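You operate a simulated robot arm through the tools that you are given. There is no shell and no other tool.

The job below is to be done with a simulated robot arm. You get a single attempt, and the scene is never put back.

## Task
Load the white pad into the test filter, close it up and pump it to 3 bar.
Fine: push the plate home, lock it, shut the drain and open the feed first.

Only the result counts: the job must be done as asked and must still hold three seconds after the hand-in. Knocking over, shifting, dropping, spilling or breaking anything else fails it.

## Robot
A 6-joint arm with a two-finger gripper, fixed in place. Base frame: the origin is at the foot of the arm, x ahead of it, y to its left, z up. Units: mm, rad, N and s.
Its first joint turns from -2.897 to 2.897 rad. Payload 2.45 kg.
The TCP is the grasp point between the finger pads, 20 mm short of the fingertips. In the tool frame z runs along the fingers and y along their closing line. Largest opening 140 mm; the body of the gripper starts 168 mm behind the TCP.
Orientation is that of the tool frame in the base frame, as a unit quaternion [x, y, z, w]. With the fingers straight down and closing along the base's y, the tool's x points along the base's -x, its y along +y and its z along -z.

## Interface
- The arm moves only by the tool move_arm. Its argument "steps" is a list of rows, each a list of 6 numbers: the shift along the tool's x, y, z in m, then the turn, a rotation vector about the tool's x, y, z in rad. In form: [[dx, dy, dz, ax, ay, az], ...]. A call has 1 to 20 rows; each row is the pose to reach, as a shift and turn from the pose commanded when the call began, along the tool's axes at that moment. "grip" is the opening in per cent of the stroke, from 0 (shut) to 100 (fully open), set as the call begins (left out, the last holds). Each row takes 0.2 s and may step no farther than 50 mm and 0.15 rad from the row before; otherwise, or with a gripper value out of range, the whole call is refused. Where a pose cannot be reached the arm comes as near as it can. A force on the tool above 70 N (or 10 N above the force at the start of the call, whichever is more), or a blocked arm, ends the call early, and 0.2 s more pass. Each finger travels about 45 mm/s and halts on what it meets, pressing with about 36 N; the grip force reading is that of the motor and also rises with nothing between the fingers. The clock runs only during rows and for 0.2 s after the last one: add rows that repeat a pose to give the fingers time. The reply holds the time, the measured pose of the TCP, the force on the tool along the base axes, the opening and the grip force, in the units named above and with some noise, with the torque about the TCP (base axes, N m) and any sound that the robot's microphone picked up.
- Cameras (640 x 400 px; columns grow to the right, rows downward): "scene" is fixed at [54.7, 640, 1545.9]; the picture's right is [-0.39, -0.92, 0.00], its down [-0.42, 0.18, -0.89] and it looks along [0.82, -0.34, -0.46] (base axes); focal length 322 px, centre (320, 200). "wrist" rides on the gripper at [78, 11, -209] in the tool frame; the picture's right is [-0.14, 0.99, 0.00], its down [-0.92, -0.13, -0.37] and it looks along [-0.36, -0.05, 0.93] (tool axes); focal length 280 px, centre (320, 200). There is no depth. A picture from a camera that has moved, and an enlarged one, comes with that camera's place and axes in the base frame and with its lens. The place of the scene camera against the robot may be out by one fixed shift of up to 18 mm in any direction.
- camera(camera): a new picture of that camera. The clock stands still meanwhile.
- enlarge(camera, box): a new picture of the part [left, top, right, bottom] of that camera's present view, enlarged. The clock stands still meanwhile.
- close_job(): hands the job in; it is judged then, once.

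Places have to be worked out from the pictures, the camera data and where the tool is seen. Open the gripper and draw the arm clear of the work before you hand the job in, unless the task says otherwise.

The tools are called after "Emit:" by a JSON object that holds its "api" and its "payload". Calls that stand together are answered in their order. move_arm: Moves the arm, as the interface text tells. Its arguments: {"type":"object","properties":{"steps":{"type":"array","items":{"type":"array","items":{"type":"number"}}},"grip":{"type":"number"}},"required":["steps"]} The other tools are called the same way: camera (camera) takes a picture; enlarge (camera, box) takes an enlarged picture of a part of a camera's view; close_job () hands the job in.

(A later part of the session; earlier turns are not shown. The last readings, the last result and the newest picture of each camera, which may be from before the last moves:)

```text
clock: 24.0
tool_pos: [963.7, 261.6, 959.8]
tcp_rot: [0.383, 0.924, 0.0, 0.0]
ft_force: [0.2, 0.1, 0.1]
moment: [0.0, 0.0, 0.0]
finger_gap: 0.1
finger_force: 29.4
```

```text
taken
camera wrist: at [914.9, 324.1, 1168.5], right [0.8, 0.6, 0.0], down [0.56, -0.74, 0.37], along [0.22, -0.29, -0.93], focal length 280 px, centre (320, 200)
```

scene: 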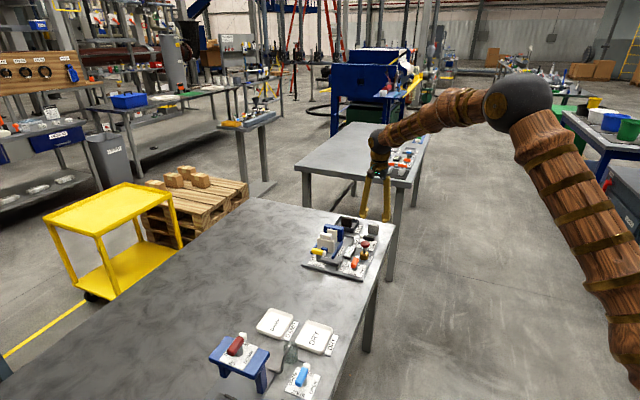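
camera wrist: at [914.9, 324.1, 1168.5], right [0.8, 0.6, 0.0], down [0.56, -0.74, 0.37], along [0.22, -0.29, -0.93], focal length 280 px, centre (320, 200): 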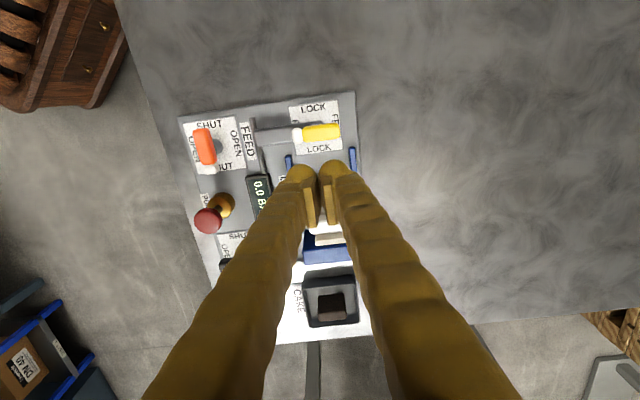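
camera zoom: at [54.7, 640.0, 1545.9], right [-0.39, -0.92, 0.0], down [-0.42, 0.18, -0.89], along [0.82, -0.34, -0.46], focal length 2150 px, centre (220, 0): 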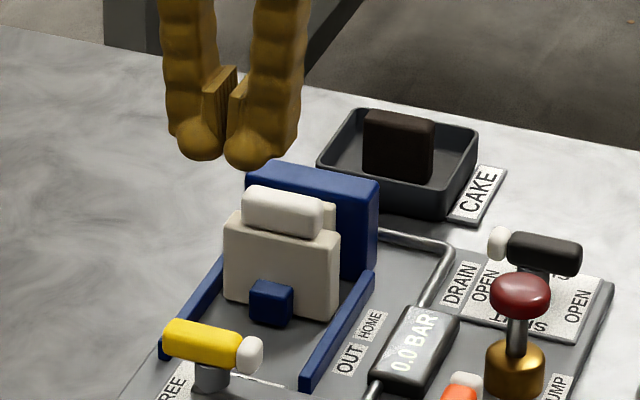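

Now I'll move to a vantage over the slot (open fingers) to see whether the plate, pad and boss are tight together.

Emit:
{"api": "move_arm", "payload": {"steps": [[-0.03, 0.01, 0, 0, 0, 0], [-0.06, 0.02, 0, 0, 0, 0], [-0.09, 0.02, 0, 0, 0, 0], [-0.11, 0.02, 0, 0, 0, 0], [-0.11, 0.02, 0, 0, 0, 0], [-0.11, 0.02, 0, 0, 0, 0], [-0.11, 0.02, 0, 0, 0, 0]], "grip": 100}}

Emit:
{"api": "enlarge", "payload": {"camera": "wrist", "box": [260, 20, 400, 160]}}

Emit:
{"api": "camera", "payload": {"camera": "wrist"}}

```text
clock: 25.6
tool_pos: [1056.9, 197.6, 957.3]
tcp_rot: [0.383, 0.924, -0.001, -0.001]
ft_force: [0.1, 0.2, 0.1]
moment: [-0.04, 0.0, 0.0]
finger_gap: 140.0
finger_force: 0.0
```

```text
2.86 times, centred on (330, 90) of wrist
camera zoom: at [1008.4, 260.6, 1166.0], right [0.8, 0.6, 0.0], down [0.56, -0.74, 0.37], along [0.22, -0.29, -0.93], focal length 801 px, centre (291, 514)
```

zoom: 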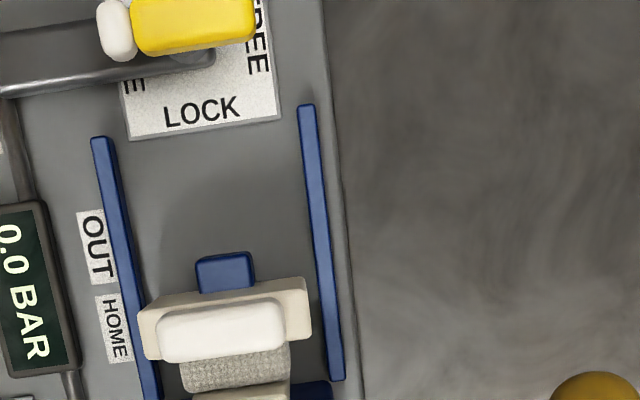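

```text
taken
camera wrist: at [1008.4, 260.6, 1166.0], right [0.8, 0.6, 0.0], down [0.56, -0.74, 0.37], along [0.22, -0.29, -0.93], focal length 280 px, centre (320, 200)
```

wrist: 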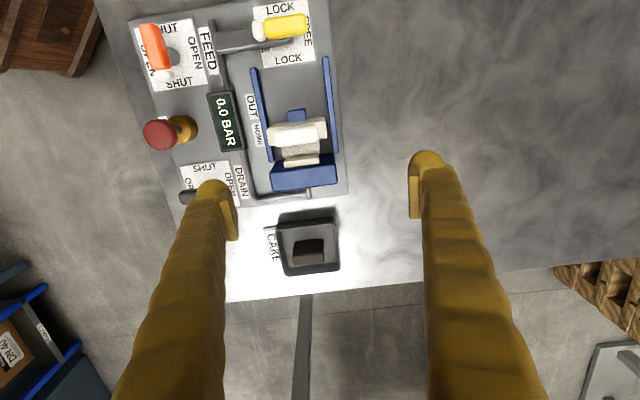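

Emit:
{"api": "enlarge", "payload": {"camera": "wrist", "box": [255, 100, 350, 200]}}

```text
4.00 times, centred on (302, 150) of wrist
camera zoom: at [1008.4, 260.6, 1166.0], right [0.8, 0.6, 0.0], down [0.56, -0.74, 0.37], along [0.22, -0.29, -0.93], focal length 1122 px, centre (390, 400)
```

zoom: 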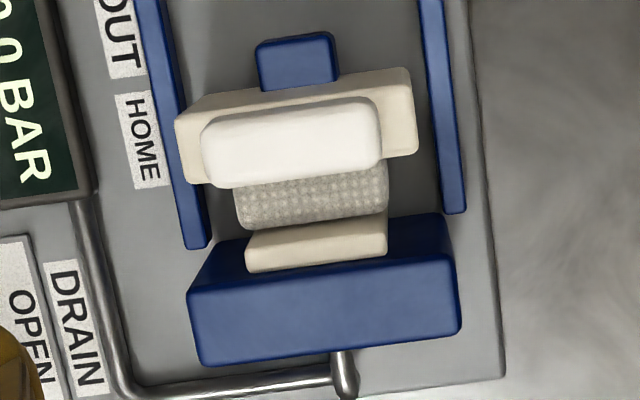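

The plate is level with HOME, and the pad is snug between plate and boss. Next is the lock lever. Its pivot is at about h=463, q=865 (x≈939, y≈284) and the bar is about 20 mm wide at z≈842. I'll yaw 90° so the fingers straddle the bar, then hover above it.

Emit:
{"api": "move_arm", "payload": {"steps": [[0.013, -0.002, 0, 0, 0, -0.1428], [0.026, -0.004, 0, 0, 0, -0.2856], [0.039, -0.006, 0, 0, 0, -0.4284], [0.052, -0.008, 0, 0, 0, -0.5712], [0.065, -0.01, 0, 0, 0, -0.714], [0.078, -0.012, 0, 0, 0, -0.8568], [0.091, -0.014, 0, 0, 0, -0.9996], [0.104, -0.016, 0, 0, 0, -1.1424], [0.117, -0.018, 0, 0, 0, -1.2852], [0.13, -0.02, 0, 0, 0, -1.428], [0.1443, -0.0221, 0, 0, 0, -1.5708], [0.1443, -0.0221, 0, 0, 0, -1.5708]], "grip": 36}}

Emit:
{"api": "camera", "payload": {"camera": "wrist"}}

Emit:
{"api": "enlarge", "payload": {"camera": "wrist", "box": [240, 110, 400, 230]}}

```text
clock: 28.2
tool_pos: [938.2, 284.8, 957.6]
tcp_rot: [-0.383, 0.924, 0.001, 0.0]
ft_force: [0.5, 0.5, -0.3]
moment: [0.01, -0.01, 0.04]
finger_gap: 50.3
finger_force: 0.0
```

```text
taken
camera wrist: at [875.0, 236.5, 1167.3], right [-0.6, 0.8, 0.0], down [0.74, 0.56, 0.37], along [0.29, 0.22, -0.93], focal length 280 px, centre (320, 200)
```

wrist: 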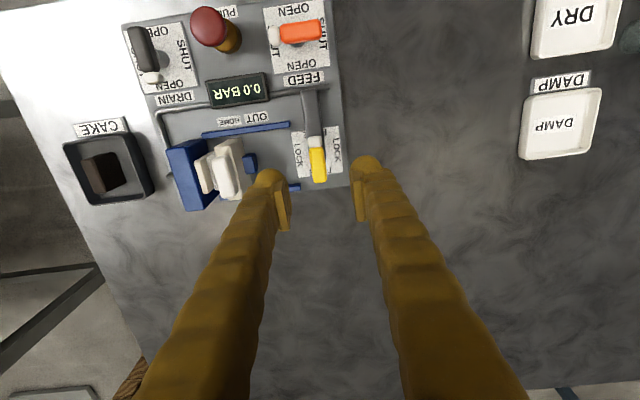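

```text
3.33 times, centred on (320, 170) of wrist
camera zoom: at [875.0, 236.5, 1167.3], right [-0.6, 0.8, 0.0], down [0.74, 0.56, 0.37], along [0.29, 0.22, -0.93], focal length 935 px, centre (320, 300)
```

zoom: 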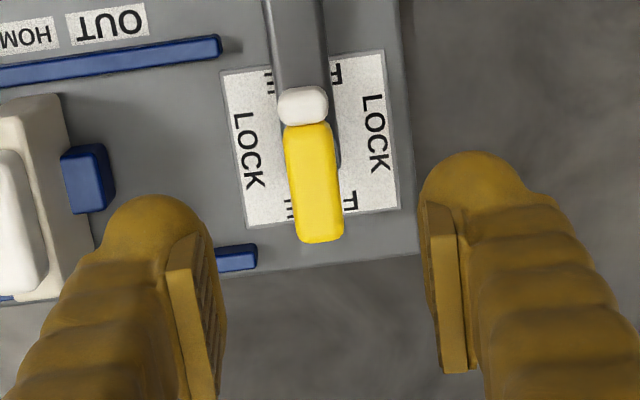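

The lever sits between the fingers, with the pivot at h≈464.5, q≈864. I'll descend 112 mm so the pads straddle the bar.

Emit:
{"api": "move_arm", "payload": {"steps": [[0, -0.002, 0.04, 0, 0, 0], [0, -0.002, 0.08, 0, 0, 0], [0, -0.002, 0.1, 0, 0, 0], [0, -0.002, 0.1125, 0, 0, 0], [0, -0.002, 0.1125, 0, 0, 0]]}}

Emit:
{"api": "enlarge", "payload": {"camera": "wrist", "box": [240, 110, 400, 230]}}

Emit:
{"api": "enlarge", "payload": {"camera": "scene", "box": [295, 210, 355, 270]}}

```text
clock: 29.4
tool_pos: [939.7, 281.9, 844.8]
tcp_rot: [-0.382, 0.924, 0.001, 0.0]
ft_force: [0.5, -0.1, -0.6]
moment: [-0.02, -0.04, 0.01]
finger_gap: 50.6
finger_force: 0.1
```

```text
3.33 times, centred on (320, 170) of wrist
camera zoom: at [875.6, 234.9, 1054.1], right [-0.6, 0.8, 0.0], down [0.74, 0.56, 0.37], along [0.29, 0.22, -0.93], focal length 935 px, centre (320, 300)
```

zoom: 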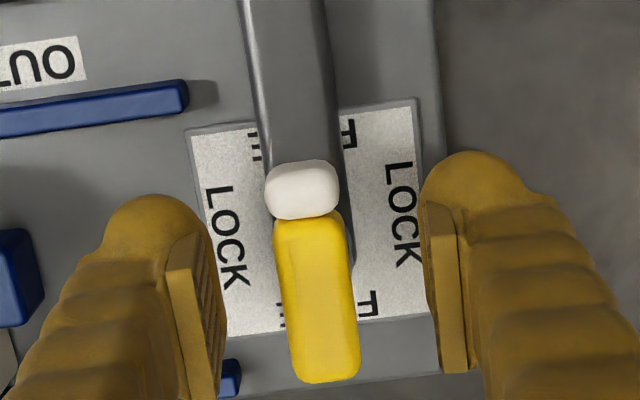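

```text
6.67 times, centred on (325, 240) of scene
camera zoom: at [54.7, 640.0, 1545.9], right [-0.39, -0.92, 0.0], down [-0.42, 0.18, -0.89], along [0.82, -0.34, -0.46], focal length 2150 px, centre (287, -67)
```

zoom: 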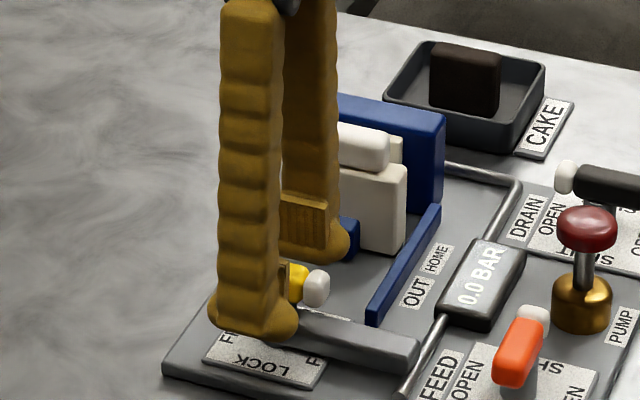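

Both pads are alongside the yellow bar. Closing on it.

Emit:
{"api": "move_arm", "payload": {"steps": [[0, 0, 0, 0, 0, 0], [0, 0, 0, 0, 0, 0], [0, 0, 0, 0, 0, 0], [0, 0, 0, 0, 0, 0]], "grip": 5}}

```text
clock: 30.4
tool_pos: [939.0, 281.7, 844.3]
tcp_rot: [-0.383, 0.924, -0.002, 0.0]
ft_force: [21.6, -17.9, -7.9]
moment: [-0.21, -0.2, -0.02]
finger_gap: 17.1
finger_force: 40.5
```

Gripped: the bar is 17 mm wide and sits slightly off-centre. I'll ease 1 mm toward it and start turning clockwise (seen from above), a little at first.

Emit:
{"api": "move_arm", "payload": {"steps": [[0, -0.001, 0, 0, 0, 0.05], [0, -0.001, 0, 0, 0, 0.12], [0, -0.001, 0, 0, 0, 0.2], [0, -0.001, 0, 0, 0, 0.2]]}}

Emit:
{"api": "enlarge", "payload": {"camera": "wrist", "box": [240, 110, 400, 230]}}

```text
clock: 31.4
tool_pos: [941.6, 282.6, 846.4]
tcp_rot: [-0.288, 0.958, 0.0, 0.002]
ft_force: [26.8, -6.7, 3.7]
moment: [-0.16, -0.2, 1.56]
finger_gap: 21.2
finger_force: 44.8
```

```text
3.33 times, centred on (320, 170) of wrist
camera zoom: at [868.8, 248.1, 1054.3], right [-0.43, 0.9, 0.0], down [0.84, 0.4, 0.37], along [0.33, 0.16, -0.93], focal length 935 px, centre (320, 300)
```

zoom: 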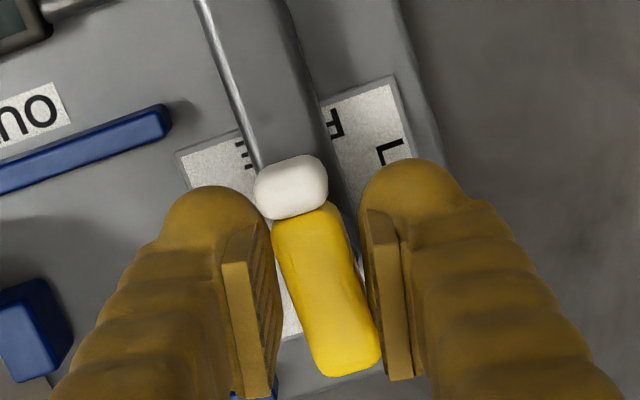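

The bar stayed put and resisted (1.56 N·m), so it's against its stop in that direction. Turning back and then the other way (counter-clockwise).

Emit:
{"api": "move_arm", "payload": {"steps": [[0, 0, 0, 0, 0, -0.1], [0, 0, 0, 0, 0, -0.2], [0, 0, 0, 0, 0, -0.3], [0, 0, 0, 0, 0, -0.4], [0, 0, 0, 0, 0, -0.5], [0, 0, 0, 0, 0, -0.5]]}}

Emit:
{"api": "enlarge", "payload": {"camera": "wrist", "box": [240, 110, 400, 230]}}

```text
clock: 32.8
tool_pos: [939.9, 280.8, 845.6]
tcp_rot: [-0.517, 0.856, 0.0, 0.0]
ft_force: [3.8, -19.1, 4.3]
moment: [-0.21, -0.03, -0.04]
finger_gap: 16.9
finger_force: 42.6
```

```text
3.33 times, centred on (320, 170) of wrist
camera zoom: at [893.9, 217.0, 1054.1], right [-0.81, 0.58, 0.0], down [0.54, 0.76, 0.37], along [0.21, 0.3, -0.93], focal length 935 px, centre (320, 300)
```

zoom: 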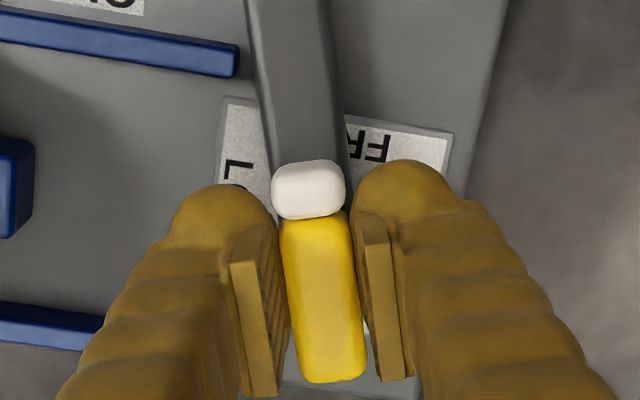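

The lever now turns, and the grey latch arm swings with it toward the plate's lug. Continuing counter-clockwise through the rest of the 90°.

Emit:
{"api": "move_arm", "payload": {"steps": [[0.0007, -0.0007, 0, 0, 0, -0.12], [0.0007, -0.0007, 0, 0, 0, -0.24], [0.0007, -0.0007, 0, 0, 0, -0.36], [0.0007, -0.0007, 0, 0, 0, -0.48], [0.0007, -0.0007, 0, 0, 0, -0.6], [0.0007, -0.0007, 0, 0, 0, -0.6]]}}

Emit:
{"api": "enlarge", "payload": {"camera": "scene", "box": [295, 210, 355, 270]}}

```text
clock: 34.2
tool_pos: [941.4, 282.2, 845.1]
tcp_rot: [0.747, -0.665, 0.0, 0.001]
ft_force: [5.2, 5.5, -1.9]
moment: [0.13, -0.05, -0.02]
finger_gap: 16.7
finger_force: 42.5
```

```text
6.67 times, centred on (325, 240) of scene
camera zoom: at [54.7, 640.0, 1545.9], right [-0.39, -0.92, 0.0], down [-0.42, 0.18, -0.89], along [0.82, -0.34, -0.46], focal length 2150 px, centre (287, -67)
```

zoom: 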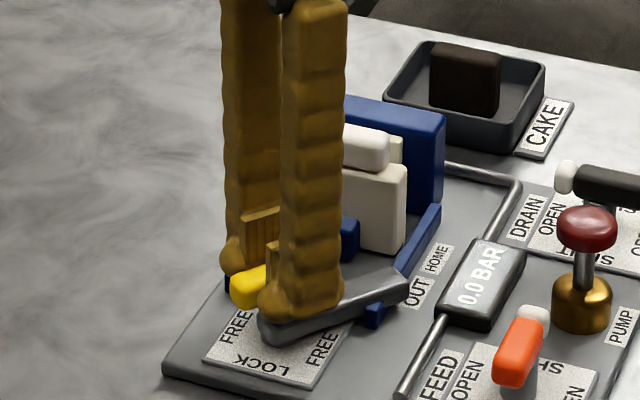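

The arm is sweeping over the rail toward the lug with little resistance. Continuing the remaining ~0.67 rad.

Emit:
{"api": "move_arm", "payload": {"steps": [[0, 0, 0, 0, 0, -0.12], [0, 0, 0, 0, 0, -0.24], [0, 0, 0, 0, 0, -0.36], [0, 0, 0, 0, 0, -0.48], [0, 0, 0, 0, 0, -0.58], [0, 0, 0, 0, 0, -0.67], [0, 0, 0, 0, 0, -0.67]]}}

Emit:
{"api": "enlarge", "payload": {"camera": "scene", "box": [295, 210, 355, 270]}}

Emit:
{"api": "camera", "payload": {"camera": "wrist"}}

```text
clock: 35.8
tool_pos: [942.7, 281.0, 845.5]
tcp_rot: [0.924, -0.383, 0.001, -0.001]
ft_force: [47.1, 27.4, -9.0]
moment: [0.23, -0.49, -0.07]
finger_gap: 17.0
finger_force: 42.6
```

```text
6.67 times, centred on (325, 240) of scene
camera zoom: at [54.7, 640.0, 1545.9], right [-0.39, -0.92, 0.0], down [-0.42, 0.18, -0.89], along [0.82, -0.34, -0.46], focal length 2150 px, centre (287, -67)
```

zoom: 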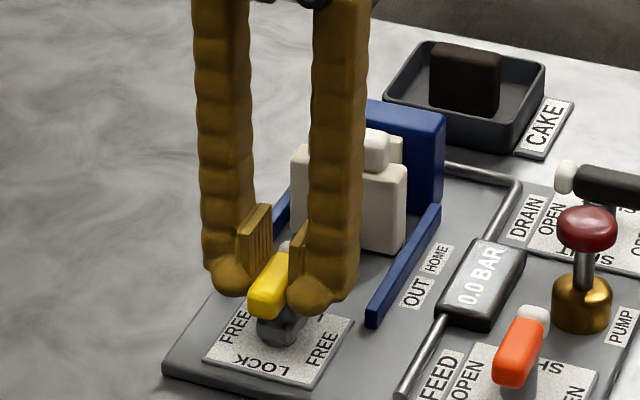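

```text
taken
camera wrist: at [988.6, 218.2, 1054.2], right [-0.8, -0.6, 0.0], down [-0.56, 0.74, 0.37], along [-0.22, 0.29, -0.93], focal length 280 px, centre (320, 200)
```

wrist: 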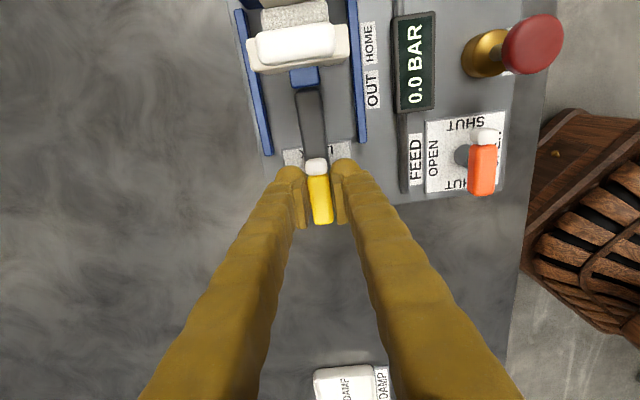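

The lever tip points at LOCK and the latch arm sits behind the lug. I'll nudge it slightly further to be sure it's seated against its stop, then release.

Emit:
{"api": "move_arm", "payload": {"steps": [[0, 0.001, 0, 0, 0, -0.04], [0, 0.001, 0, 0, 0, -0.07], [0, 0.001, 0, 0, 0, -0.07]]}}

Emit:
{"api": "move_arm", "payload": {"steps": [[0, 0.001, 0, 0, 0, 0.04], [0, 0.001, 0, 0, 0, 0.04], [0, 0.001, 0, 0, 0, 0.04]], "grip": 36}}

Emit:
{"api": "move_arm", "payload": {"steps": [[0, 0, -0.04, 0, 0, 0], [0, 0, -0.08, 0, 0, 0], [0, 0, -0.11, 0, 0, 0], [0, 0, -0.11, 0, 0, 0]]}}

Emit:
{"api": "camera", "payload": {"camera": "wrist"}}

Emit:
{"api": "enlarge", "payload": {"camera": "wrist", "box": [240, 80, 400, 200]}}

```text
clock: 36.2
tool_pos: [942.2, 281.8, 844.4]
tcp_rot: [0.93, -0.368, 0.002, -0.001]
ft_force: [11.5, 4.5, -7.5]
moment: [0.06, -0.1, -0.91]
finger_gap: 17.3
finger_force: 42.4
stopped in row 2: the force on the tool passed its limit at 73 N (the readings are from after the stop); the commanded pose is now the measured one
```

```text
clock: 37.0
tool_pos: [942.4, 280.5, 845.5]
tcp_rot: [0.922, -0.387, 0.002, -0.001]
ft_force: [0.3, 0.8, -0.3]
moment: [-0.01, 0.0, -0.02]
finger_gap: 50.5
finger_force: 0.1
```

```text
clock: 38.0
tool_pos: [939.0, 279.2, 957.0]
tcp_rot: [0.923, -0.386, 0.001, 0.0]
ft_force: [-0.1, 0.8, 0.4]
moment: [0.01, -0.02, -0.02]
finger_gap: 50.3
finger_force: 0.0
```

```text
taken
camera wrist: at [985.7, 216.2, 1165.2], right [-0.8, -0.6, 0.0], down [-0.56, 0.74, 0.37], along [-0.22, 0.3, -0.93], focal length 280 px, centre (320, 200)
```

wrist: 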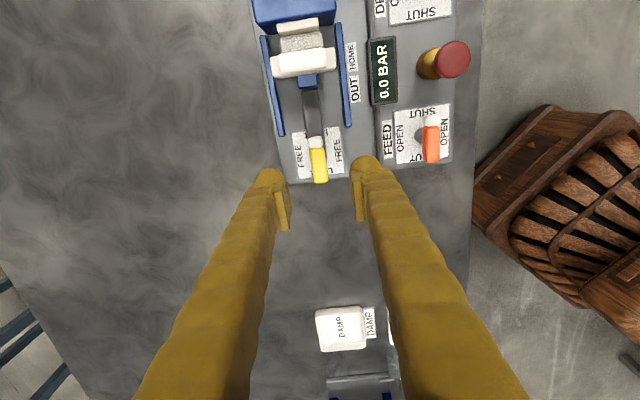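

```text
3.33 times, centred on (320, 140) of wrist
camera zoom: at [985.7, 216.2, 1165.2], right [-0.8, -0.6, 0.0], down [-0.56, 0.74, 0.37], along [-0.22, 0.3, -0.93], focal length 935 px, centre (320, 400)
```

zoom: 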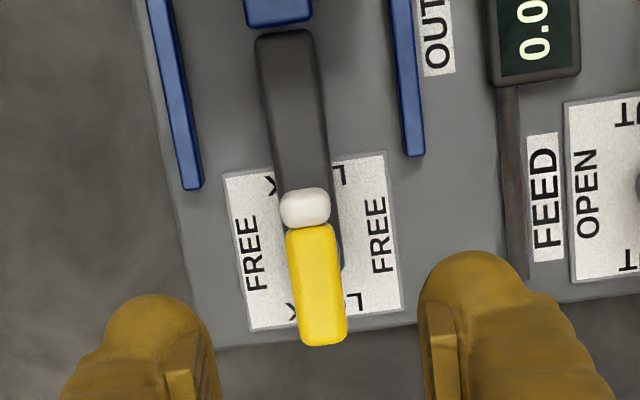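

Locked: the arm sits tight against the lug and the tip is at LOCK. Next is the drain valve at about h=632, q=729 (x≈962, y≈69). I'm moving over it and yawing back 90° to straddle its bar.

Emit:
{"api": "move_arm", "payload": {"steps": [[0.0151, 0.0119, 0, 0, 0, 0.142], [0.0303, 0.0238, 0, 0, 0, 0.284], [0.0454, 0.0357, 0, 0, 0, 0.426], [0.0606, 0.0476, 0, 0, 0, 0.568], [0.0757, 0.0595, 0, 0, 0, 0.71], [0.0909, 0.0714, 0, 0, 0, 0.852], [0.106, 0.0833, 0, 0, 0, 0.994], [0.1212, 0.0952, 0, 0, 0, 1.136], [0.1363, 0.1071, 0, 0, 0, 1.278], [0.1515, 0.119, 0, 0, 0, 1.42], [0.1666, 0.1309, 0, 0, 0, 1.562], [0.1666, 0.1309, 0, 0, 0, 1.562]]}}

Emit:
{"api": "camera", "payload": {"camera": "wrist"}}

Emit:
{"api": "enlarge", "payload": {"camera": "wrist", "box": [240, 110, 400, 230]}}

```text
clock: 40.6
tool_pos: [963.0, 68.7, 955.5]
tcp_rot: [-0.383, 0.924, 0.001, 0.003]
ft_force: [-0.4, -0.5, -0.7]
moment: [0.02, -0.01, 0.0]
finger_gap: 50.4
finger_force: 0.1
```

```text
taken
camera wrist: at [899.9, 21.2, 1164.9], right [-0.6, 0.8, 0.0], down [0.74, 0.56, 0.37], along [0.3, 0.22, -0.93], focal length 280 px, centre (320, 200)
```

wrist: 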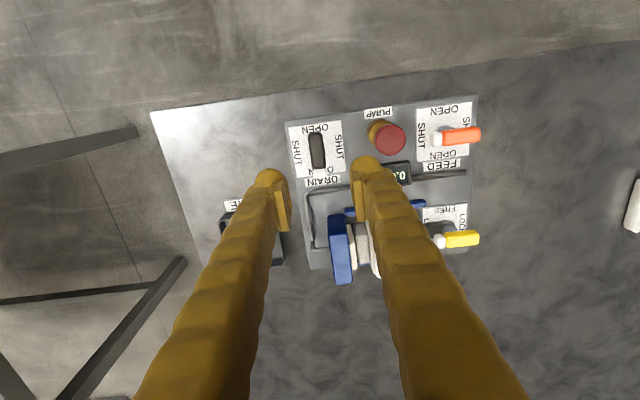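

```text
3.33 times, centred on (320, 170) of wrist
camera zoom: at [899.9, 21.2, 1164.9], right [-0.6, 0.8, 0.0], down [0.74, 0.56, 0.37], along [0.3, 0.22, -0.93], focal length 935 px, centre (320, 300)
```

zoom: 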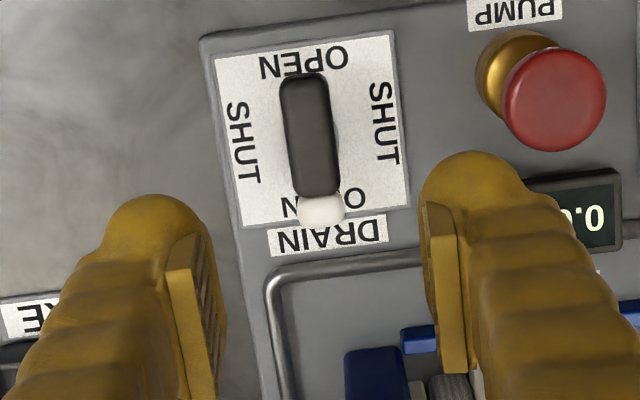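

The drain pivot is at h≈633, q≈724, with the bar at about z≈832. Correcting by 5 mm, descending, and then checking.

Emit:
{"api": "move_arm", "payload": {"steps": [[0.005, -0.001, 0.04, 0, 0, 0], [0.005, -0.001, 0.08, 0, 0, 0], [0.005, -0.001, 0.105, 0, 0, 0], [0.005, -0.001, 0.117, 0, 0, 0], [0.005, -0.001, 0.117, 0, 0, 0]]}}

Emit:
{"api": "enlarge", "payload": {"camera": "wrist", "box": [240, 110, 400, 230]}}

Emit:
{"api": "enlarge", "payload": {"camera": "scene", "box": [325, 200, 395, 270]}}

```text
clock: 41.8
tool_pos: [962.4, 65.8, 837.2]
tcp_rot: [-0.383, 0.924, 0.0, 0.001]
ft_force: [-0.5, 0.3, -0.6]
moment: [-0.02, 0.01, -0.01]
finger_gap: 50.3
finger_force: 0.1
```

```text
3.33 times, centred on (320, 170) of wrist
camera zoom: at [898.4, 18.1, 1045.8], right [-0.6, 0.8, 0.0], down [0.74, 0.56, 0.37], along [0.3, 0.22, -0.93], focal length 935 px, centre (320, 300)
```

zoom: 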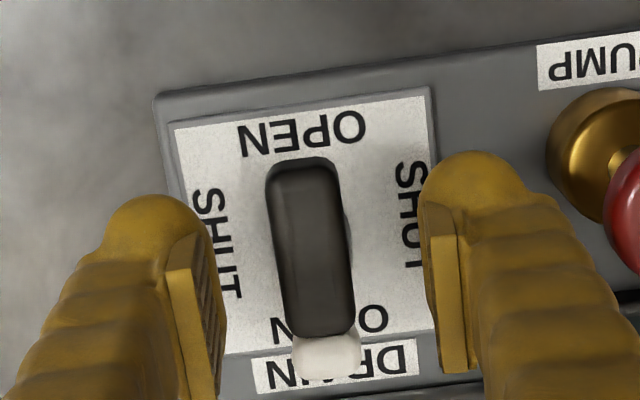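

```text
5.71 times, centred on (360, 235) of scene
camera zoom: at [54.7, 640.0, 1545.9], right [-0.39, -0.92, 0.0], down [-0.42, 0.18, -0.89], along [0.82, -0.34, -0.46], focal length 1843 px, centre (91, 0)
```

zoom: 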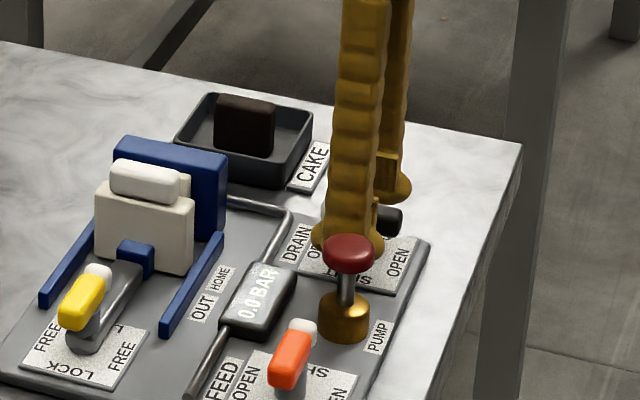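

Nicely straddled. I'll shift 3.5 mm along the bar to centre on the pivot, then grip.

Emit:
{"api": "move_arm", "payload": {"steps": [[0.0035, -0.0005, 0, 0, 0, 0], [0.0035, -0.0005, 0, 0, 0, 0]]}}

Emit:
{"api": "move_arm", "payload": {"steps": [[0, 0, 0, 0, 0, 0], [0, 0, 0, 0, 0, 0], [0, 0, 0, 0, 0, 0], [0, 0, 0, 0, 0, 0]], "grip": 5}}

```text
clock: 42.4
tool_pos: [960.9, 62.9, 837.7]
tcp_rot: [-0.383, 0.924, 0.0, 0.002]
ft_force: [0.6, -0.2, -0.1]
moment: [0.0, 0.02, 0.01]
finger_gap: 50.5
finger_force: 0.1
```

```text
clock: 43.4
tool_pos: [960.1, 63.2, 836.7]
tcp_rot: [-0.384, 0.923, 0.0, 0.003]
ft_force: [10.3, -6.3, -3.9]
moment: [-0.06, -0.11, -0.08]
finger_gap: 17.1
finger_force: 42.5
```

Gripped the drain bar (17 mm). Trying a small counter-clockwise turn first, as with the lock.

Emit:
{"api": "move_arm", "payload": {"steps": [[0, 0, 0, 0, 0, -0.08], [0, 0, 0, 0, 0, -0.16], [0, 0, 0, 0, 0, -0.2], [0, 0, 0, 0, 0, -0.2]]}}

Emit:
{"api": "enlarge", "payload": {"camera": "wrist", "box": [240, 110, 400, 230]}}

```text
clock: 44.4
tool_pos: [960.2, 62.4, 837.2]
tcp_rot: [-0.475, 0.88, 0.0, 0.002]
ft_force: [5.8, -23.4, -9.3]
moment: [-0.21, -0.04, -1.59]
finger_gap: 21.2
finger_force: 45.1
```

```text
3.33 times, centred on (320, 170) of wrist
camera zoom: at [906.9, 2.2, 1046.2], right [-0.75, 0.66, 0.0], down [0.61, 0.7, 0.37], along [0.25, 0.28, -0.93], focal length 935 px, centre (320, 300)
```

zoom: 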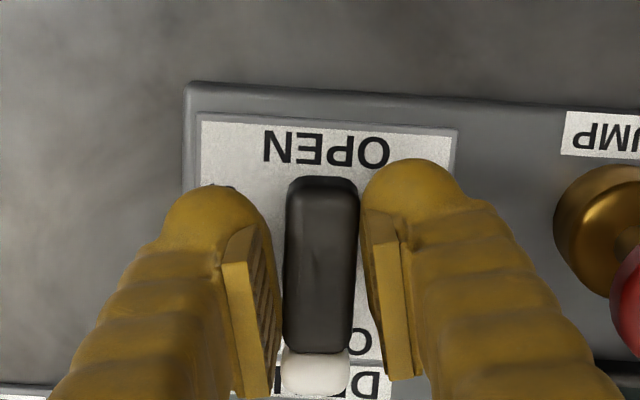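

It's against its stop this way too (1.6 N·m, fingers spread). Reversing to clockwise.

Emit:
{"api": "move_arm", "payload": {"steps": [[0, 0, 0, 0, 0, 0.12], [0, 0, 0, 0, 0, 0.24], [0, 0, 0, 0, 0, 0.36], [0, 0, 0, 0, 0, 0.48], [0, 0, 0, 0, 0, 0.6], [0, 0, 0, 0, 0, 0.6]]}}

Emit:
{"api": "enlarge", "payload": {"camera": "wrist", "box": [240, 110, 400, 230]}}

```text
clock: 45.8
tool_pos: [959.7, 63.6, 838.7]
tcp_rot: [-0.192, 0.981, 0.002, 0.002]
ft_force: [14.8, 30.0, -16.7]
moment: [0.28, -0.22, 0.1]
finger_gap: 17.0
finger_force: 42.9
```

```text
3.33 times, centred on (320, 170) of wrist
camera zoom: at [882.2, 43.9, 1046.5], right [-0.25, 0.97, 0.0], down [0.9, 0.23, 0.37], along [0.36, 0.09, -0.93], focal length 935 px, centre (320, 300)
```

zoom: 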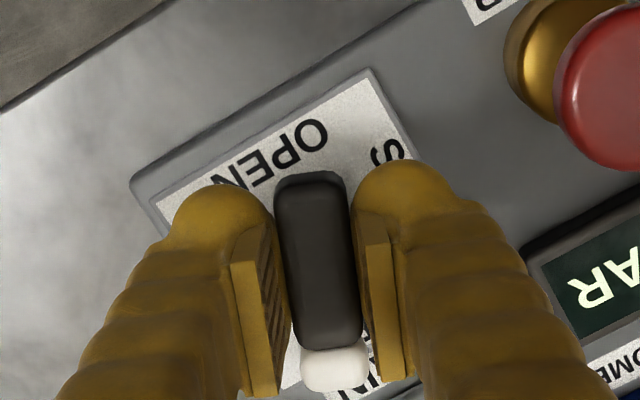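

The drain bar now turns with the gripper. Continuing through the remaining 1.17 rad, with a small shift toward the pivot to relieve the side load.

Emit:
{"api": "move_arm", "payload": {"steps": [[-0.0011, 0.0009, 0, 0, 0, 0.12], [-0.0011, 0.0009, 0, 0, 0, 0.24], [-0.0011, 0.0009, 0, 0, 0, 0.36], [-0.0011, 0.0009, 0, 0, 0, 0.48], [-0.0011, 0.0009, 0, 0, 0, 0.6], [-0.0011, 0.0009, 0, 0, 0, 0.6]]}}

```text
clock: 47.4
tool_pos: [961.3, 67.2, 838.7]
tcp_rot: [0.106, 0.994, 0.002, 0.002]
ft_force: [-0.5, 4.4, -2.9]
moment: [0.03, 0.0, 0.02]
finger_gap: 17.2
finger_force: 42.4
stopped in row 6: the force on the tool passed its limit at 70 N (the readings are from after the stop); the commanded pose is now the measured one
```

The arm relaxed onto the true pivot, near (961,67), after 57° of turn. Continuing the remaining ~33°.

Emit:
{"api": "move_arm", "payload": {"steps": [[0, 0, 0, 0, 0, 0.12], [0, 0, 0, 0, 0, 0.24], [0, 0, 0, 0, 0, 0.36], [0, 0, 0, 0, 0, 0.48], [0, 0, 0, 0, 0, 0.575], [0, 0, 0, 0, 0, 0.575]]}}

Emit:
{"api": "enlarge", "payload": {"camera": "wrist", "box": [240, 110, 400, 230]}}

```text
clock: 48.8
tool_pos: [962.4, 67.5, 838.0]
tcp_rot: [0.384, 0.924, 0.002, 0.002]
ft_force: [14.6, 60.9, -4.2]
moment: [0.64, -0.09, 0.28]
finger_gap: 17.4
finger_force: 42.2
```

```text
3.33 times, centred on (320, 170) of wrist
camera zoom: at [912.8, 129.8, 1047.0], right [0.8, 0.6, 0.01], down [0.56, -0.74, 0.37], along [0.23, -0.29, -0.93], focal length 935 px, centre (320, 300)
```

zoom: 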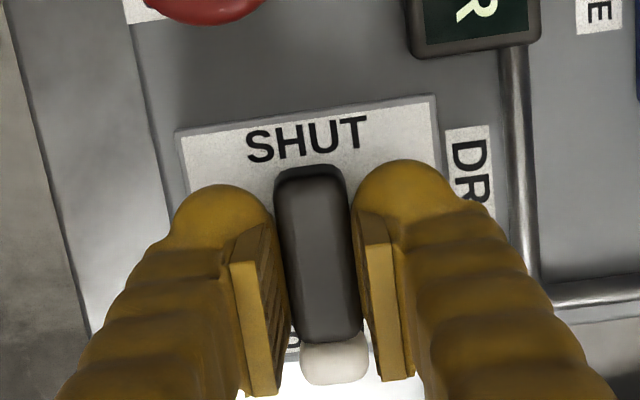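

The drain tip now points at SHUT. I'll give it a slight over-turn to seat it, with a side-load relief, then release and lift.

Emit:
{"api": "move_arm", "payload": {"steps": [[0.001, 0.001, 0, 0, 0, 0], [0.001, 0.001, 0, 0, 0, 0.03], [0.001, 0.001, 0, 0, 0, 0.05], [0.001, 0.001, 0, 0, 0, 0.05]]}}

Emit:
{"api": "move_arm", "payload": {"steps": [[0, 0, 0, 0, 0, 0], [0, 0, 0, 0, 0, 0], [0, 0, 0, 0, 0, 0], [0, 0, 0, 0, 0, 0]], "grip": 36}}

Emit:
{"api": "move_arm", "payload": {"steps": [[0, 0, -0.04, 0, 0, 0], [0, 0, -0.08, 0, 0, 0], [0, 0, -0.118, 0, 0, 0], [0, 0, -0.118, 0, 0, 0]]}}

Emit:
{"api": "camera", "payload": {"camera": "wrist"}}

Emit:
{"api": "enlarge", "payload": {"camera": "wrist", "box": [240, 110, 400, 230]}}

```text
clock: 49.8
tool_pos: [961.6, 66.4, 837.6]
tcp_rot: [0.407, 0.914, 0.002, 0.003]
ft_force: [37.7, 43.5, -16.1]
moment: [0.38, -0.32, 1.07]
finger_gap: 17.9
finger_force: 42.9
```

```text
clock: 50.8
tool_pos: [959.2, 66.7, 838.9]
tcp_rot: [0.407, 0.913, 0.002, 0.001]
ft_force: [0.1, 0.4, -0.3]
moment: [-0.01, 0.03, -0.01]
finger_gap: 50.3
finger_force: 0.1
```

```text
clock: 51.8
tool_pos: [960.2, 66.4, 953.7]
tcp_rot: [0.406, 0.914, 0.003, 0.001]
ft_force: [-0.5, 0.7, -0.2]
moment: [-0.02, 0.02, 0.0]
finger_gap: 50.5
finger_force: 0.0
```

```text
taken
camera wrist: at [914.4, 130.3, 1163.9], right [0.83, 0.56, 0.0], down [0.52, -0.77, 0.37], along [0.21, -0.3, -0.93], focal length 280 px, centre (320, 200)
```

wrist: 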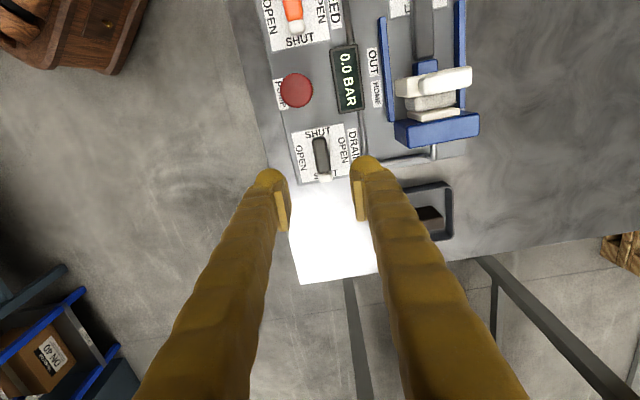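

```text
3.33 times, centred on (320, 170) of wrist
camera zoom: at [914.4, 130.3, 1163.9], right [0.83, 0.56, 0.0], down [0.52, -0.77, 0.37], along [0.21, -0.3, -0.93], focal length 935 px, centre (320, 300)
```

zoom: 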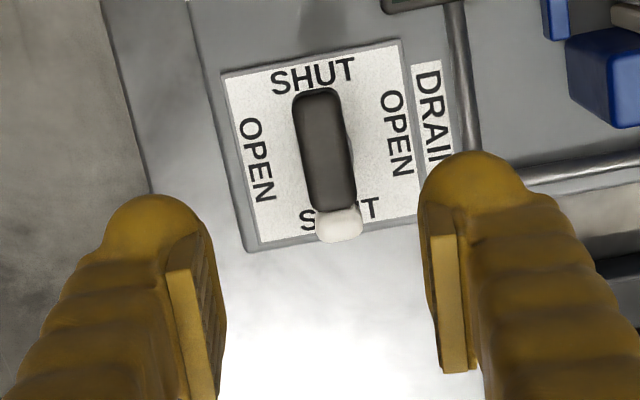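

Drain shut. Now the feed valve at about h=467, q=728 (x≈845, y≈185). Its bar lies along h, so the current yaw suits it; moving over.

Emit:
{"api": "move_arm", "payload": {"steps": [[0.04, -0.0015, 0, 0, 0, -0.01], [0.08, -0.003, 0, 0, 0, -0.02], [0.12, -0.0045, 0, 0, 0, -0.03], [0.1649, -0.0063, 0, 0, 0, -0.05], [0.1649, -0.0063, 0, 0, 0, -0.05]]}}

Emit:
{"api": "enlarge", "payload": {"camera": "wrist", "box": [240, 110, 400, 230]}}

```text
clock: 53.0
tool_pos: [845.5, 185.6, 955.2]
tcp_rot: [0.384, 0.923, 0.002, 0.001]
ft_force: [0.3, 0.0, 0.7]
moment: [0.0, -0.03, 0.04]
finger_gap: 50.4
finger_force: 0.0
```

```text
3.33 times, centred on (320, 170) of wrist
camera zoom: at [797.4, 247.9, 1163.8], right [0.8, 0.6, 0.0], down [0.56, -0.74, 0.37], along [0.22, -0.29, -0.93], focal length 935 px, centre (320, 300)
```

zoom: 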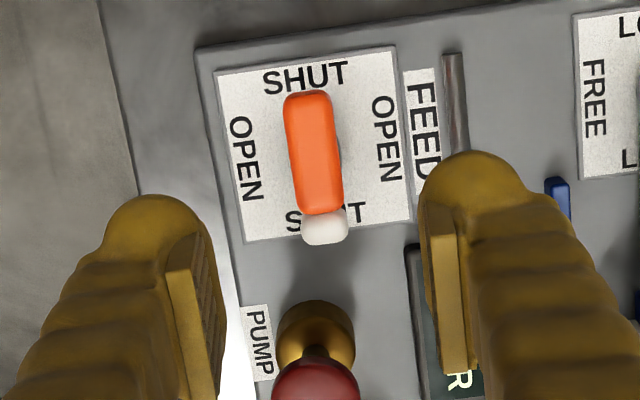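

The feed pivot agrees within a millimetre or two. Descending onto the orange bar.

Emit:
{"api": "move_arm", "payload": {"steps": [[-0.0014, -0.001, 0.04, 0, 0, 0], [-0.0014, -0.001, 0.08, 0, 0, 0], [-0.0014, -0.001, 0.105, 0, 0, 0], [-0.0014, -0.001, 0.117, 0, 0, 0], [-0.0014, -0.001, 0.117, 0, 0, 0]]}}

Emit:
{"api": "enlarge", "payload": {"camera": "wrist", "box": [240, 110, 400, 230]}}

```text
clock: 54.2
tool_pos: [844.6, 185.3, 837.5]
tcp_rot: [0.383, 0.924, 0.002, 0.0]
ft_force: [-0.6, 0.9, -0.1]
moment: [-0.01, 0.0, -0.04]
finger_gap: 50.4
finger_force: 0.1
```

```text
3.33 times, centred on (320, 170) of wrist
camera zoom: at [796.6, 247.4, 1046.9], right [0.8, 0.6, 0.0], down [0.56, -0.74, 0.37], along [0.23, -0.29, -0.93], focal length 935 px, centre (320, 300)
```

zoom: 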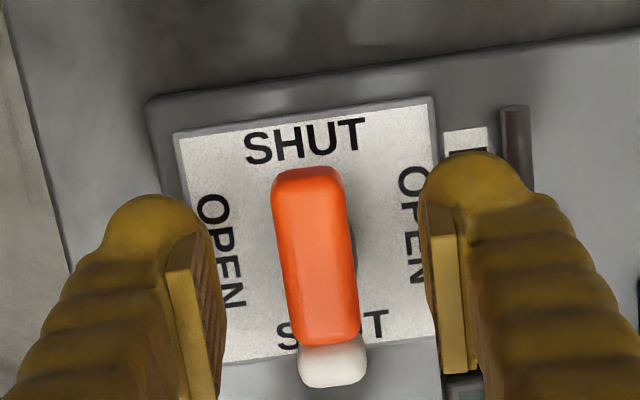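

Well centred. Closing on the orange bar.

Emit:
{"api": "move_arm", "payload": {"steps": [[0, 0, 0, 0, 0, 0], [0, 0, 0, 0, 0, 0], [0, 0, 0, 0, 0, 0], [0, 0, 0, 0, 0, 0]], "grip": 5}}

Emit:
{"api": "move_arm", "payload": {"steps": [[0, 0, 0, 0, 0, -0.08], [0, 0, 0, 0, 0, -0.16], [0, 0, 0, 0, 0, -0.2], [0, 0, 0, 0, 0, -0.2]]}}

```text
clock: 55.2
tool_pos: [844.4, 184.6, 837.4]
tcp_rot: [0.384, 0.923, 0.002, 0.001]
ft_force: [-7.1, -6.8, 0.8]
moment: [-0.09, 0.04, 0.03]
finger_gap: 17.2
finger_force: 42.1
```

```text
clock: 56.2
tool_pos: [843.9, 182.8, 837.8]
tcp_rot: [0.289, 0.957, 0.002, 0.001]
ft_force: [-17.9, -16.8, -9.7]
moment: [-0.18, 0.16, -0.08]
finger_gap: 17.2
finger_force: 42.6
```

It turns freely counter-clockwise. Continuing the rest of the quarter turn.

Emit:
{"api": "move_arm", "payload": {"steps": [[0.0002, -0.001, 0, 0, 0, -0.12], [0.0002, -0.001, 0, 0, 0, -0.24], [0.0002, -0.001, 0, 0, 0, -0.36], [0.0002, -0.001, 0, 0, 0, -0.48], [0.0002, -0.001, 0, 0, 0, -0.6], [0.0002, -0.001, 0, 0, 0, -0.6]]}}

```text
clock: 57.6
tool_pos: [844.2, 182.3, 839.1]
tcp_rot: [-0.007, 1.0, 0.001, 0.002]
ft_force: [-23.6, -34.3, -21.6]
moment: [-0.24, 0.35, -0.13]
finger_gap: 17.3
finger_force: 42.7
```

Emit:
{"api": "move_arm", "payload": {"steps": [[0.0008, -0.0014, 0.001, 0, 0, -0.12], [0.0008, -0.0014, 0.001, 0, 0, -0.24], [0.0008, -0.0014, 0.001, 0, 0, -0.36], [0.0008, -0.0014, 0.001, 0, 0, -0.48], [0.0008, -0.0014, 0.001, 0, 0, -0.6], [0.0008, -0.0014, 0.001, 0, 0, -0.7], [0.0008, -0.0014, 0.001, 0, 0, -0.77], [0.0008, -0.0014, 0.001, 0, 0, -0.77]]}}

Emit:
{"api": "enlarge", "payload": {"camera": "wrist", "box": [240, 110, 400, 230]}}

```text
clock: 59.4
tool_pos: [845.2, 179.8, 838.6]
tcp_rot: [-0.382, 0.924, 0.001, 0.004]
ft_force: [10.3, -53.0, 14.4]
moment: [-0.6, -0.16, -0.12]
finger_gap: 17.4
finger_force: 43.2
```

```text
3.33 times, centred on (320, 170) of wrist
camera zoom: at [780.8, 132.9, 1047.0], right [-0.6, 0.8, 0.0], down [0.74, 0.56, 0.37], along [0.3, 0.22, -0.93], focal length 935 px, centre (320, 300)
```

zoom: 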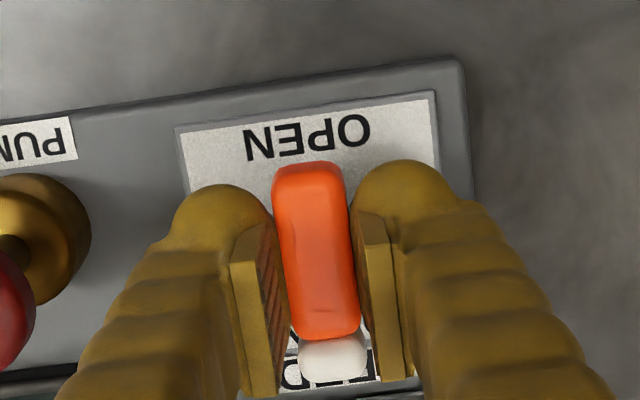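

The feed tip now points at OPEN. I'll seat it with a slight over-turn, open only part way to keep clear of the pump knob, and lift off.

Emit:
{"api": "move_arm", "payload": {"steps": [[0.001, -0.001, 0, 0, 0, 0], [0.001, -0.001, 0, 0, 0, -0.03], [0.001, -0.001, 0, 0, 0, -0.05], [0.001, -0.001, 0, 0, 0, -0.05]]}}

Emit:
{"api": "move_arm", "payload": {"steps": [[0, 0, 0, 0, 0, 0], [0, 0, 0, 0, 0, 0], [0, 0, 0, 0, 0, 0]], "grip": 22}}

Emit:
{"api": "move_arm", "payload": {"steps": [[0, 0, -0.04, 0, 0, 0], [0, 0, -0.08, 0, 0, 0], [0, 0, -0.118, 0, 0, 0], [0, 0, -0.118, 0, 0, 0]]}}

Emit:
{"api": "camera", "payload": {"camera": "wrist"}}

Emit:
{"api": "enlarge", "payload": {"camera": "wrist", "box": [200, 70, 400, 220]}}

Emit:
{"api": "enlarge", "payload": {"camera": "scene", "box": [300, 205, 390, 285]}}

```text
clock: 60.4
tool_pos: [845.0, 181.0, 838.1]
tcp_rot: [-0.405, 0.914, 0.0, 0.003]
ft_force: [38.3, -17.5, 0.9]
moment: [-0.06, -0.52, -1.02]
finger_gap: 17.5
finger_force: 43.0
```

```text
clock: 61.2
tool_pos: [843.4, 180.1, 838.1]
tcp_rot: [-0.404, 0.915, 0.0, 0.001]
ft_force: [-0.6, -0.9, -0.2]
moment: [-0.01, 0.0, 0.0]
finger_gap: 30.8
finger_force: 0.0
```

```text
clock: 62.2
tool_pos: [844.5, 178.0, 955.0]
tcp_rot: [-0.405, 0.915, 0.0, 0.003]
ft_force: [-0.2, 0.0, -1.0]
moment: [0.06, 0.03, 0.04]
finger_gap: 30.7
finger_force: 0.2
```

```text
taken
camera wrist: at [781.9, 127.6, 1164.4], right [-0.64, 0.77, 0.0], down [0.71, 0.59, 0.37], along [0.29, 0.24, -0.93], focal length 280 px, centre (320, 200)
```

wrist: 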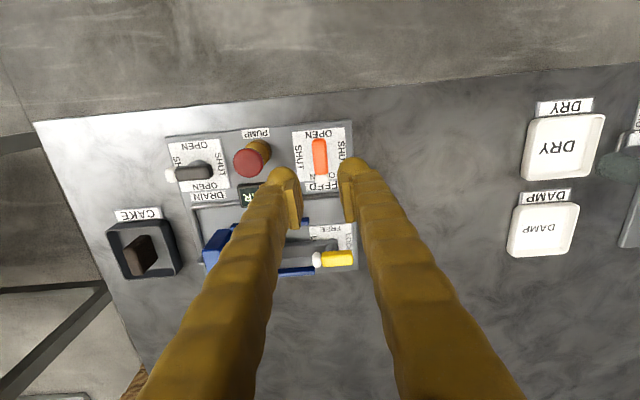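

```text
2.67 times, centred on (300, 145) of wrist
camera zoom: at [781.9, 127.6, 1164.4], right [-0.64, 0.77, 0.0], down [0.71, 0.59, 0.37], along [0.29, 0.24, -0.93], focal length 748 px, centre (373, 347)
```

zoom: 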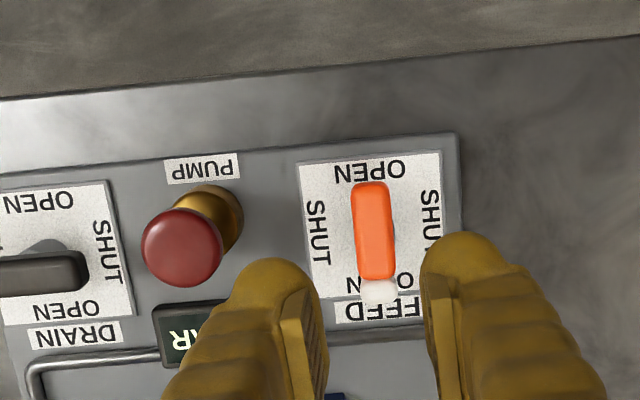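

```text
5.00 times, centred on (345, 245) of scene
camera zoom: at [54.7, 640.0, 1545.9], right [-0.39, -0.92, 0.0], down [-0.42, 0.18, -0.89], along [0.82, -0.34, -0.46], focal length 1612 px, centre (195, -25)
```

zoom: 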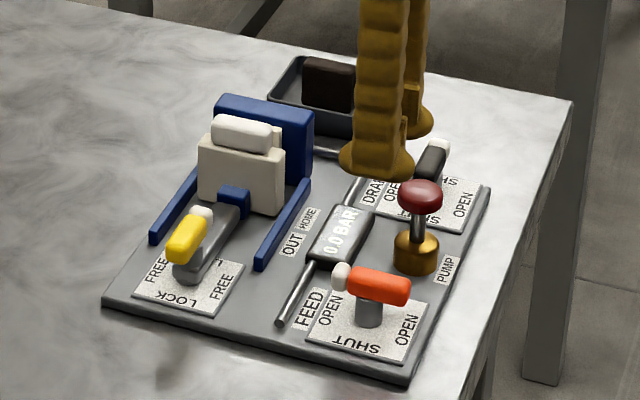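

All set: lock at LOCK, drain SHUT, feed OPEN. Now the pump: the knob is near (892,116), its top at about z≈860. I'll close the fingers and position above it to check alignment.

Emit:
{"api": "move_arm", "payload": {"steps": [[0.004, -0.025, 0, 0, 0, 0.01], [0.009, -0.05, 0, 0, 0, 0.03], [0.0133, -0.0769, 0, 0, 0, 0.05], [0.0133, -0.0769, 0, 0, 0, 0.05]], "grip": 0}}

Emit:
{"api": "camera", "payload": {"camera": "wrist"}}

Emit:
{"api": "enlarge", "payload": {"camera": "wrist", "box": [260, 110, 380, 230]}}

Emit:
{"api": "enlarge", "payload": {"camera": "scene", "box": [330, 190, 400, 260]}}

```text
clock: 63.2
tool_pos: [891.4, 115.8, 954.2]
tcp_rot: [-0.381, 0.925, 0.001, 0.003]
ft_force: [0.1, -0.3, -0.1]
moment: [-0.01, 0.02, 0.02]
finger_gap: 0.0
finger_force: 29.4
```

```text
taken
camera wrist: at [826.6, 68.5, 1163.5], right [-0.6, 0.8, 0.0], down [0.74, 0.56, 0.37], along [0.3, 0.22, -0.93], focal length 280 px, centre (320, 200)
```

wrist: 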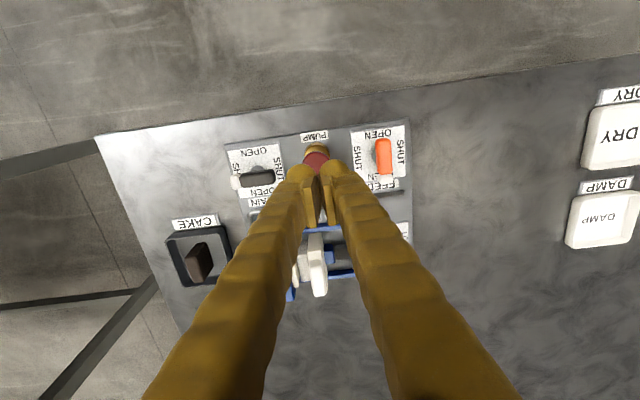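

```text
3.33 times, centred on (320, 170) of wrist
camera zoom: at [826.6, 68.5, 1163.5], right [-0.6, 0.8, 0.0], down [0.74, 0.56, 0.37], along [0.3, 0.22, -0.93], focal length 935 px, centre (320, 300)
```

zoom: 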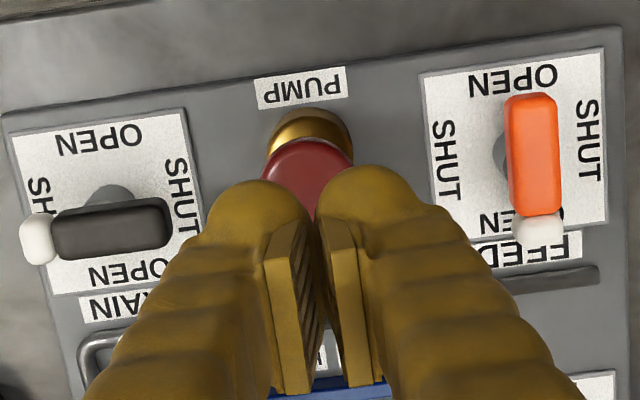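

```text
5.71 times, centred on (365, 225) of scene
camera zoom: at [54.7, 640.0, 1545.9], right [-0.39, -0.92, 0.0], down [-0.42, 0.18, -0.89], along [0.82, -0.34, -0.46], focal length 1843 px, centre (63, 57)
```

zoom: 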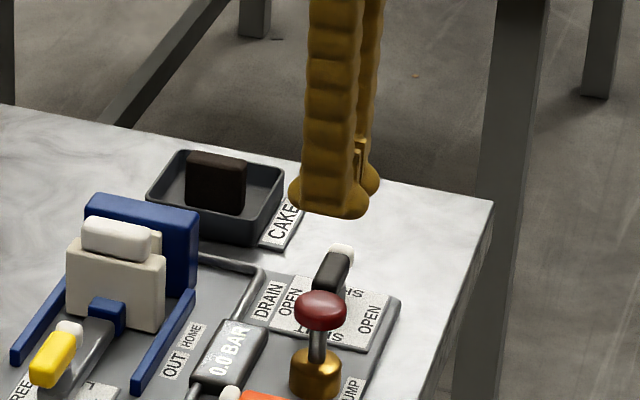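

The knob is nearly beneath the TCP, about 3 mm toward +h. Centring on it and descending to just above it.

Emit:
{"api": "move_arm", "payload": {"steps": [[0.0005, -0.0033, 0.03, 0, 0, 0], [0.0005, -0.0033, 0.055, 0, 0, 0], [0.0005, -0.0033, 0.064, 0, 0, 0], [0.0005, -0.0033, 0.064, 0, 0, 0]]}}

Emit:
{"api": "enlarge", "payload": {"camera": "scene", "box": [330, 205, 390, 265]}}

```text
clock: 64.2
tool_pos: [895.5, 115.0, 889.3]
tcp_rot: [-0.381, 0.925, 0.001, 0.002]
ft_force: [-0.3, 0.3, 0.8]
moment: [0.0, -0.02, 0.0]
finger_gap: 0.2
finger_force: 29.1
```

```text
6.67 times, centred on (360, 235) of scene
camera zoom: at [54.7, 640.0, 1545.9], right [-0.39, -0.92, 0.0], down [-0.42, 0.18, -0.89], along [0.82, -0.34, -0.46], focal length 2150 px, centre (53, -33)
```

zoom: 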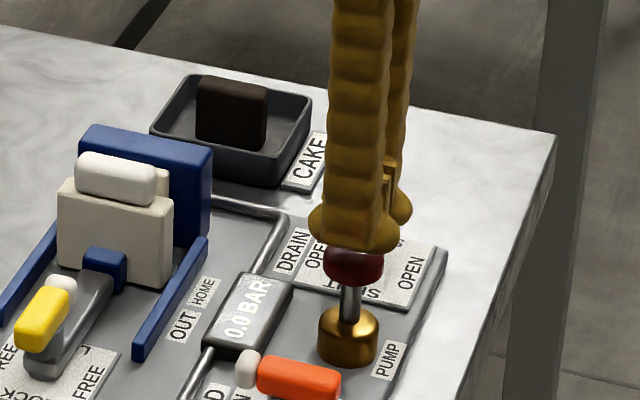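

The tips are just above the knob. Pressing down slowly in 2 mm steps.

Emit:
{"api": "move_arm", "payload": {"steps": [[0, 0, 0.003, 0, 0, 0], [0, 0, 0.006, 0, 0, 0], [0, 0, 0.009, 0, 0, 0], [0, 0, 0.012, 0, 0, 0], [0, 0, 0.012, 0, 0, 0]]}}

Emit:
{"api": "enlarge", "payload": {"camera": "scene", "box": [330, 205, 390, 265]}}

```text
clock: 65.4
tool_pos: [893.9, 117.2, 879.6]
tcp_rot: [-0.381, 0.925, -0.001, 0.003]
ft_force: [-0.3, 0.2, 0.8]
moment: [0.03, 0.01, 0.03]
finger_gap: 0.0
finger_force: 29.2
```

```text
6.67 times, centred on (360, 235) of scene
camera zoom: at [54.7, 640.0, 1545.9], right [-0.39, -0.92, 0.0], down [-0.42, 0.18, -0.89], along [0.82, -0.34, -0.46], focal length 2150 px, centre (53, -33)
```

zoom: 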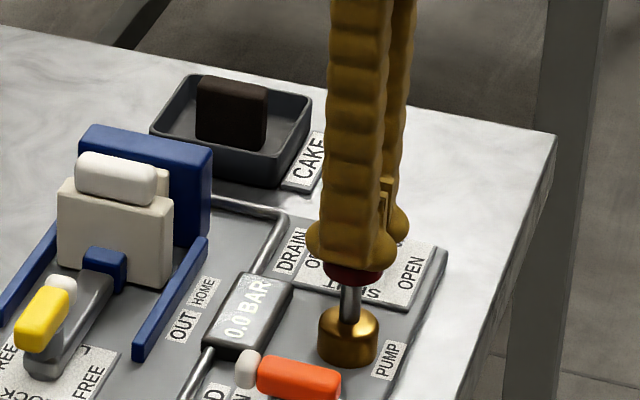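

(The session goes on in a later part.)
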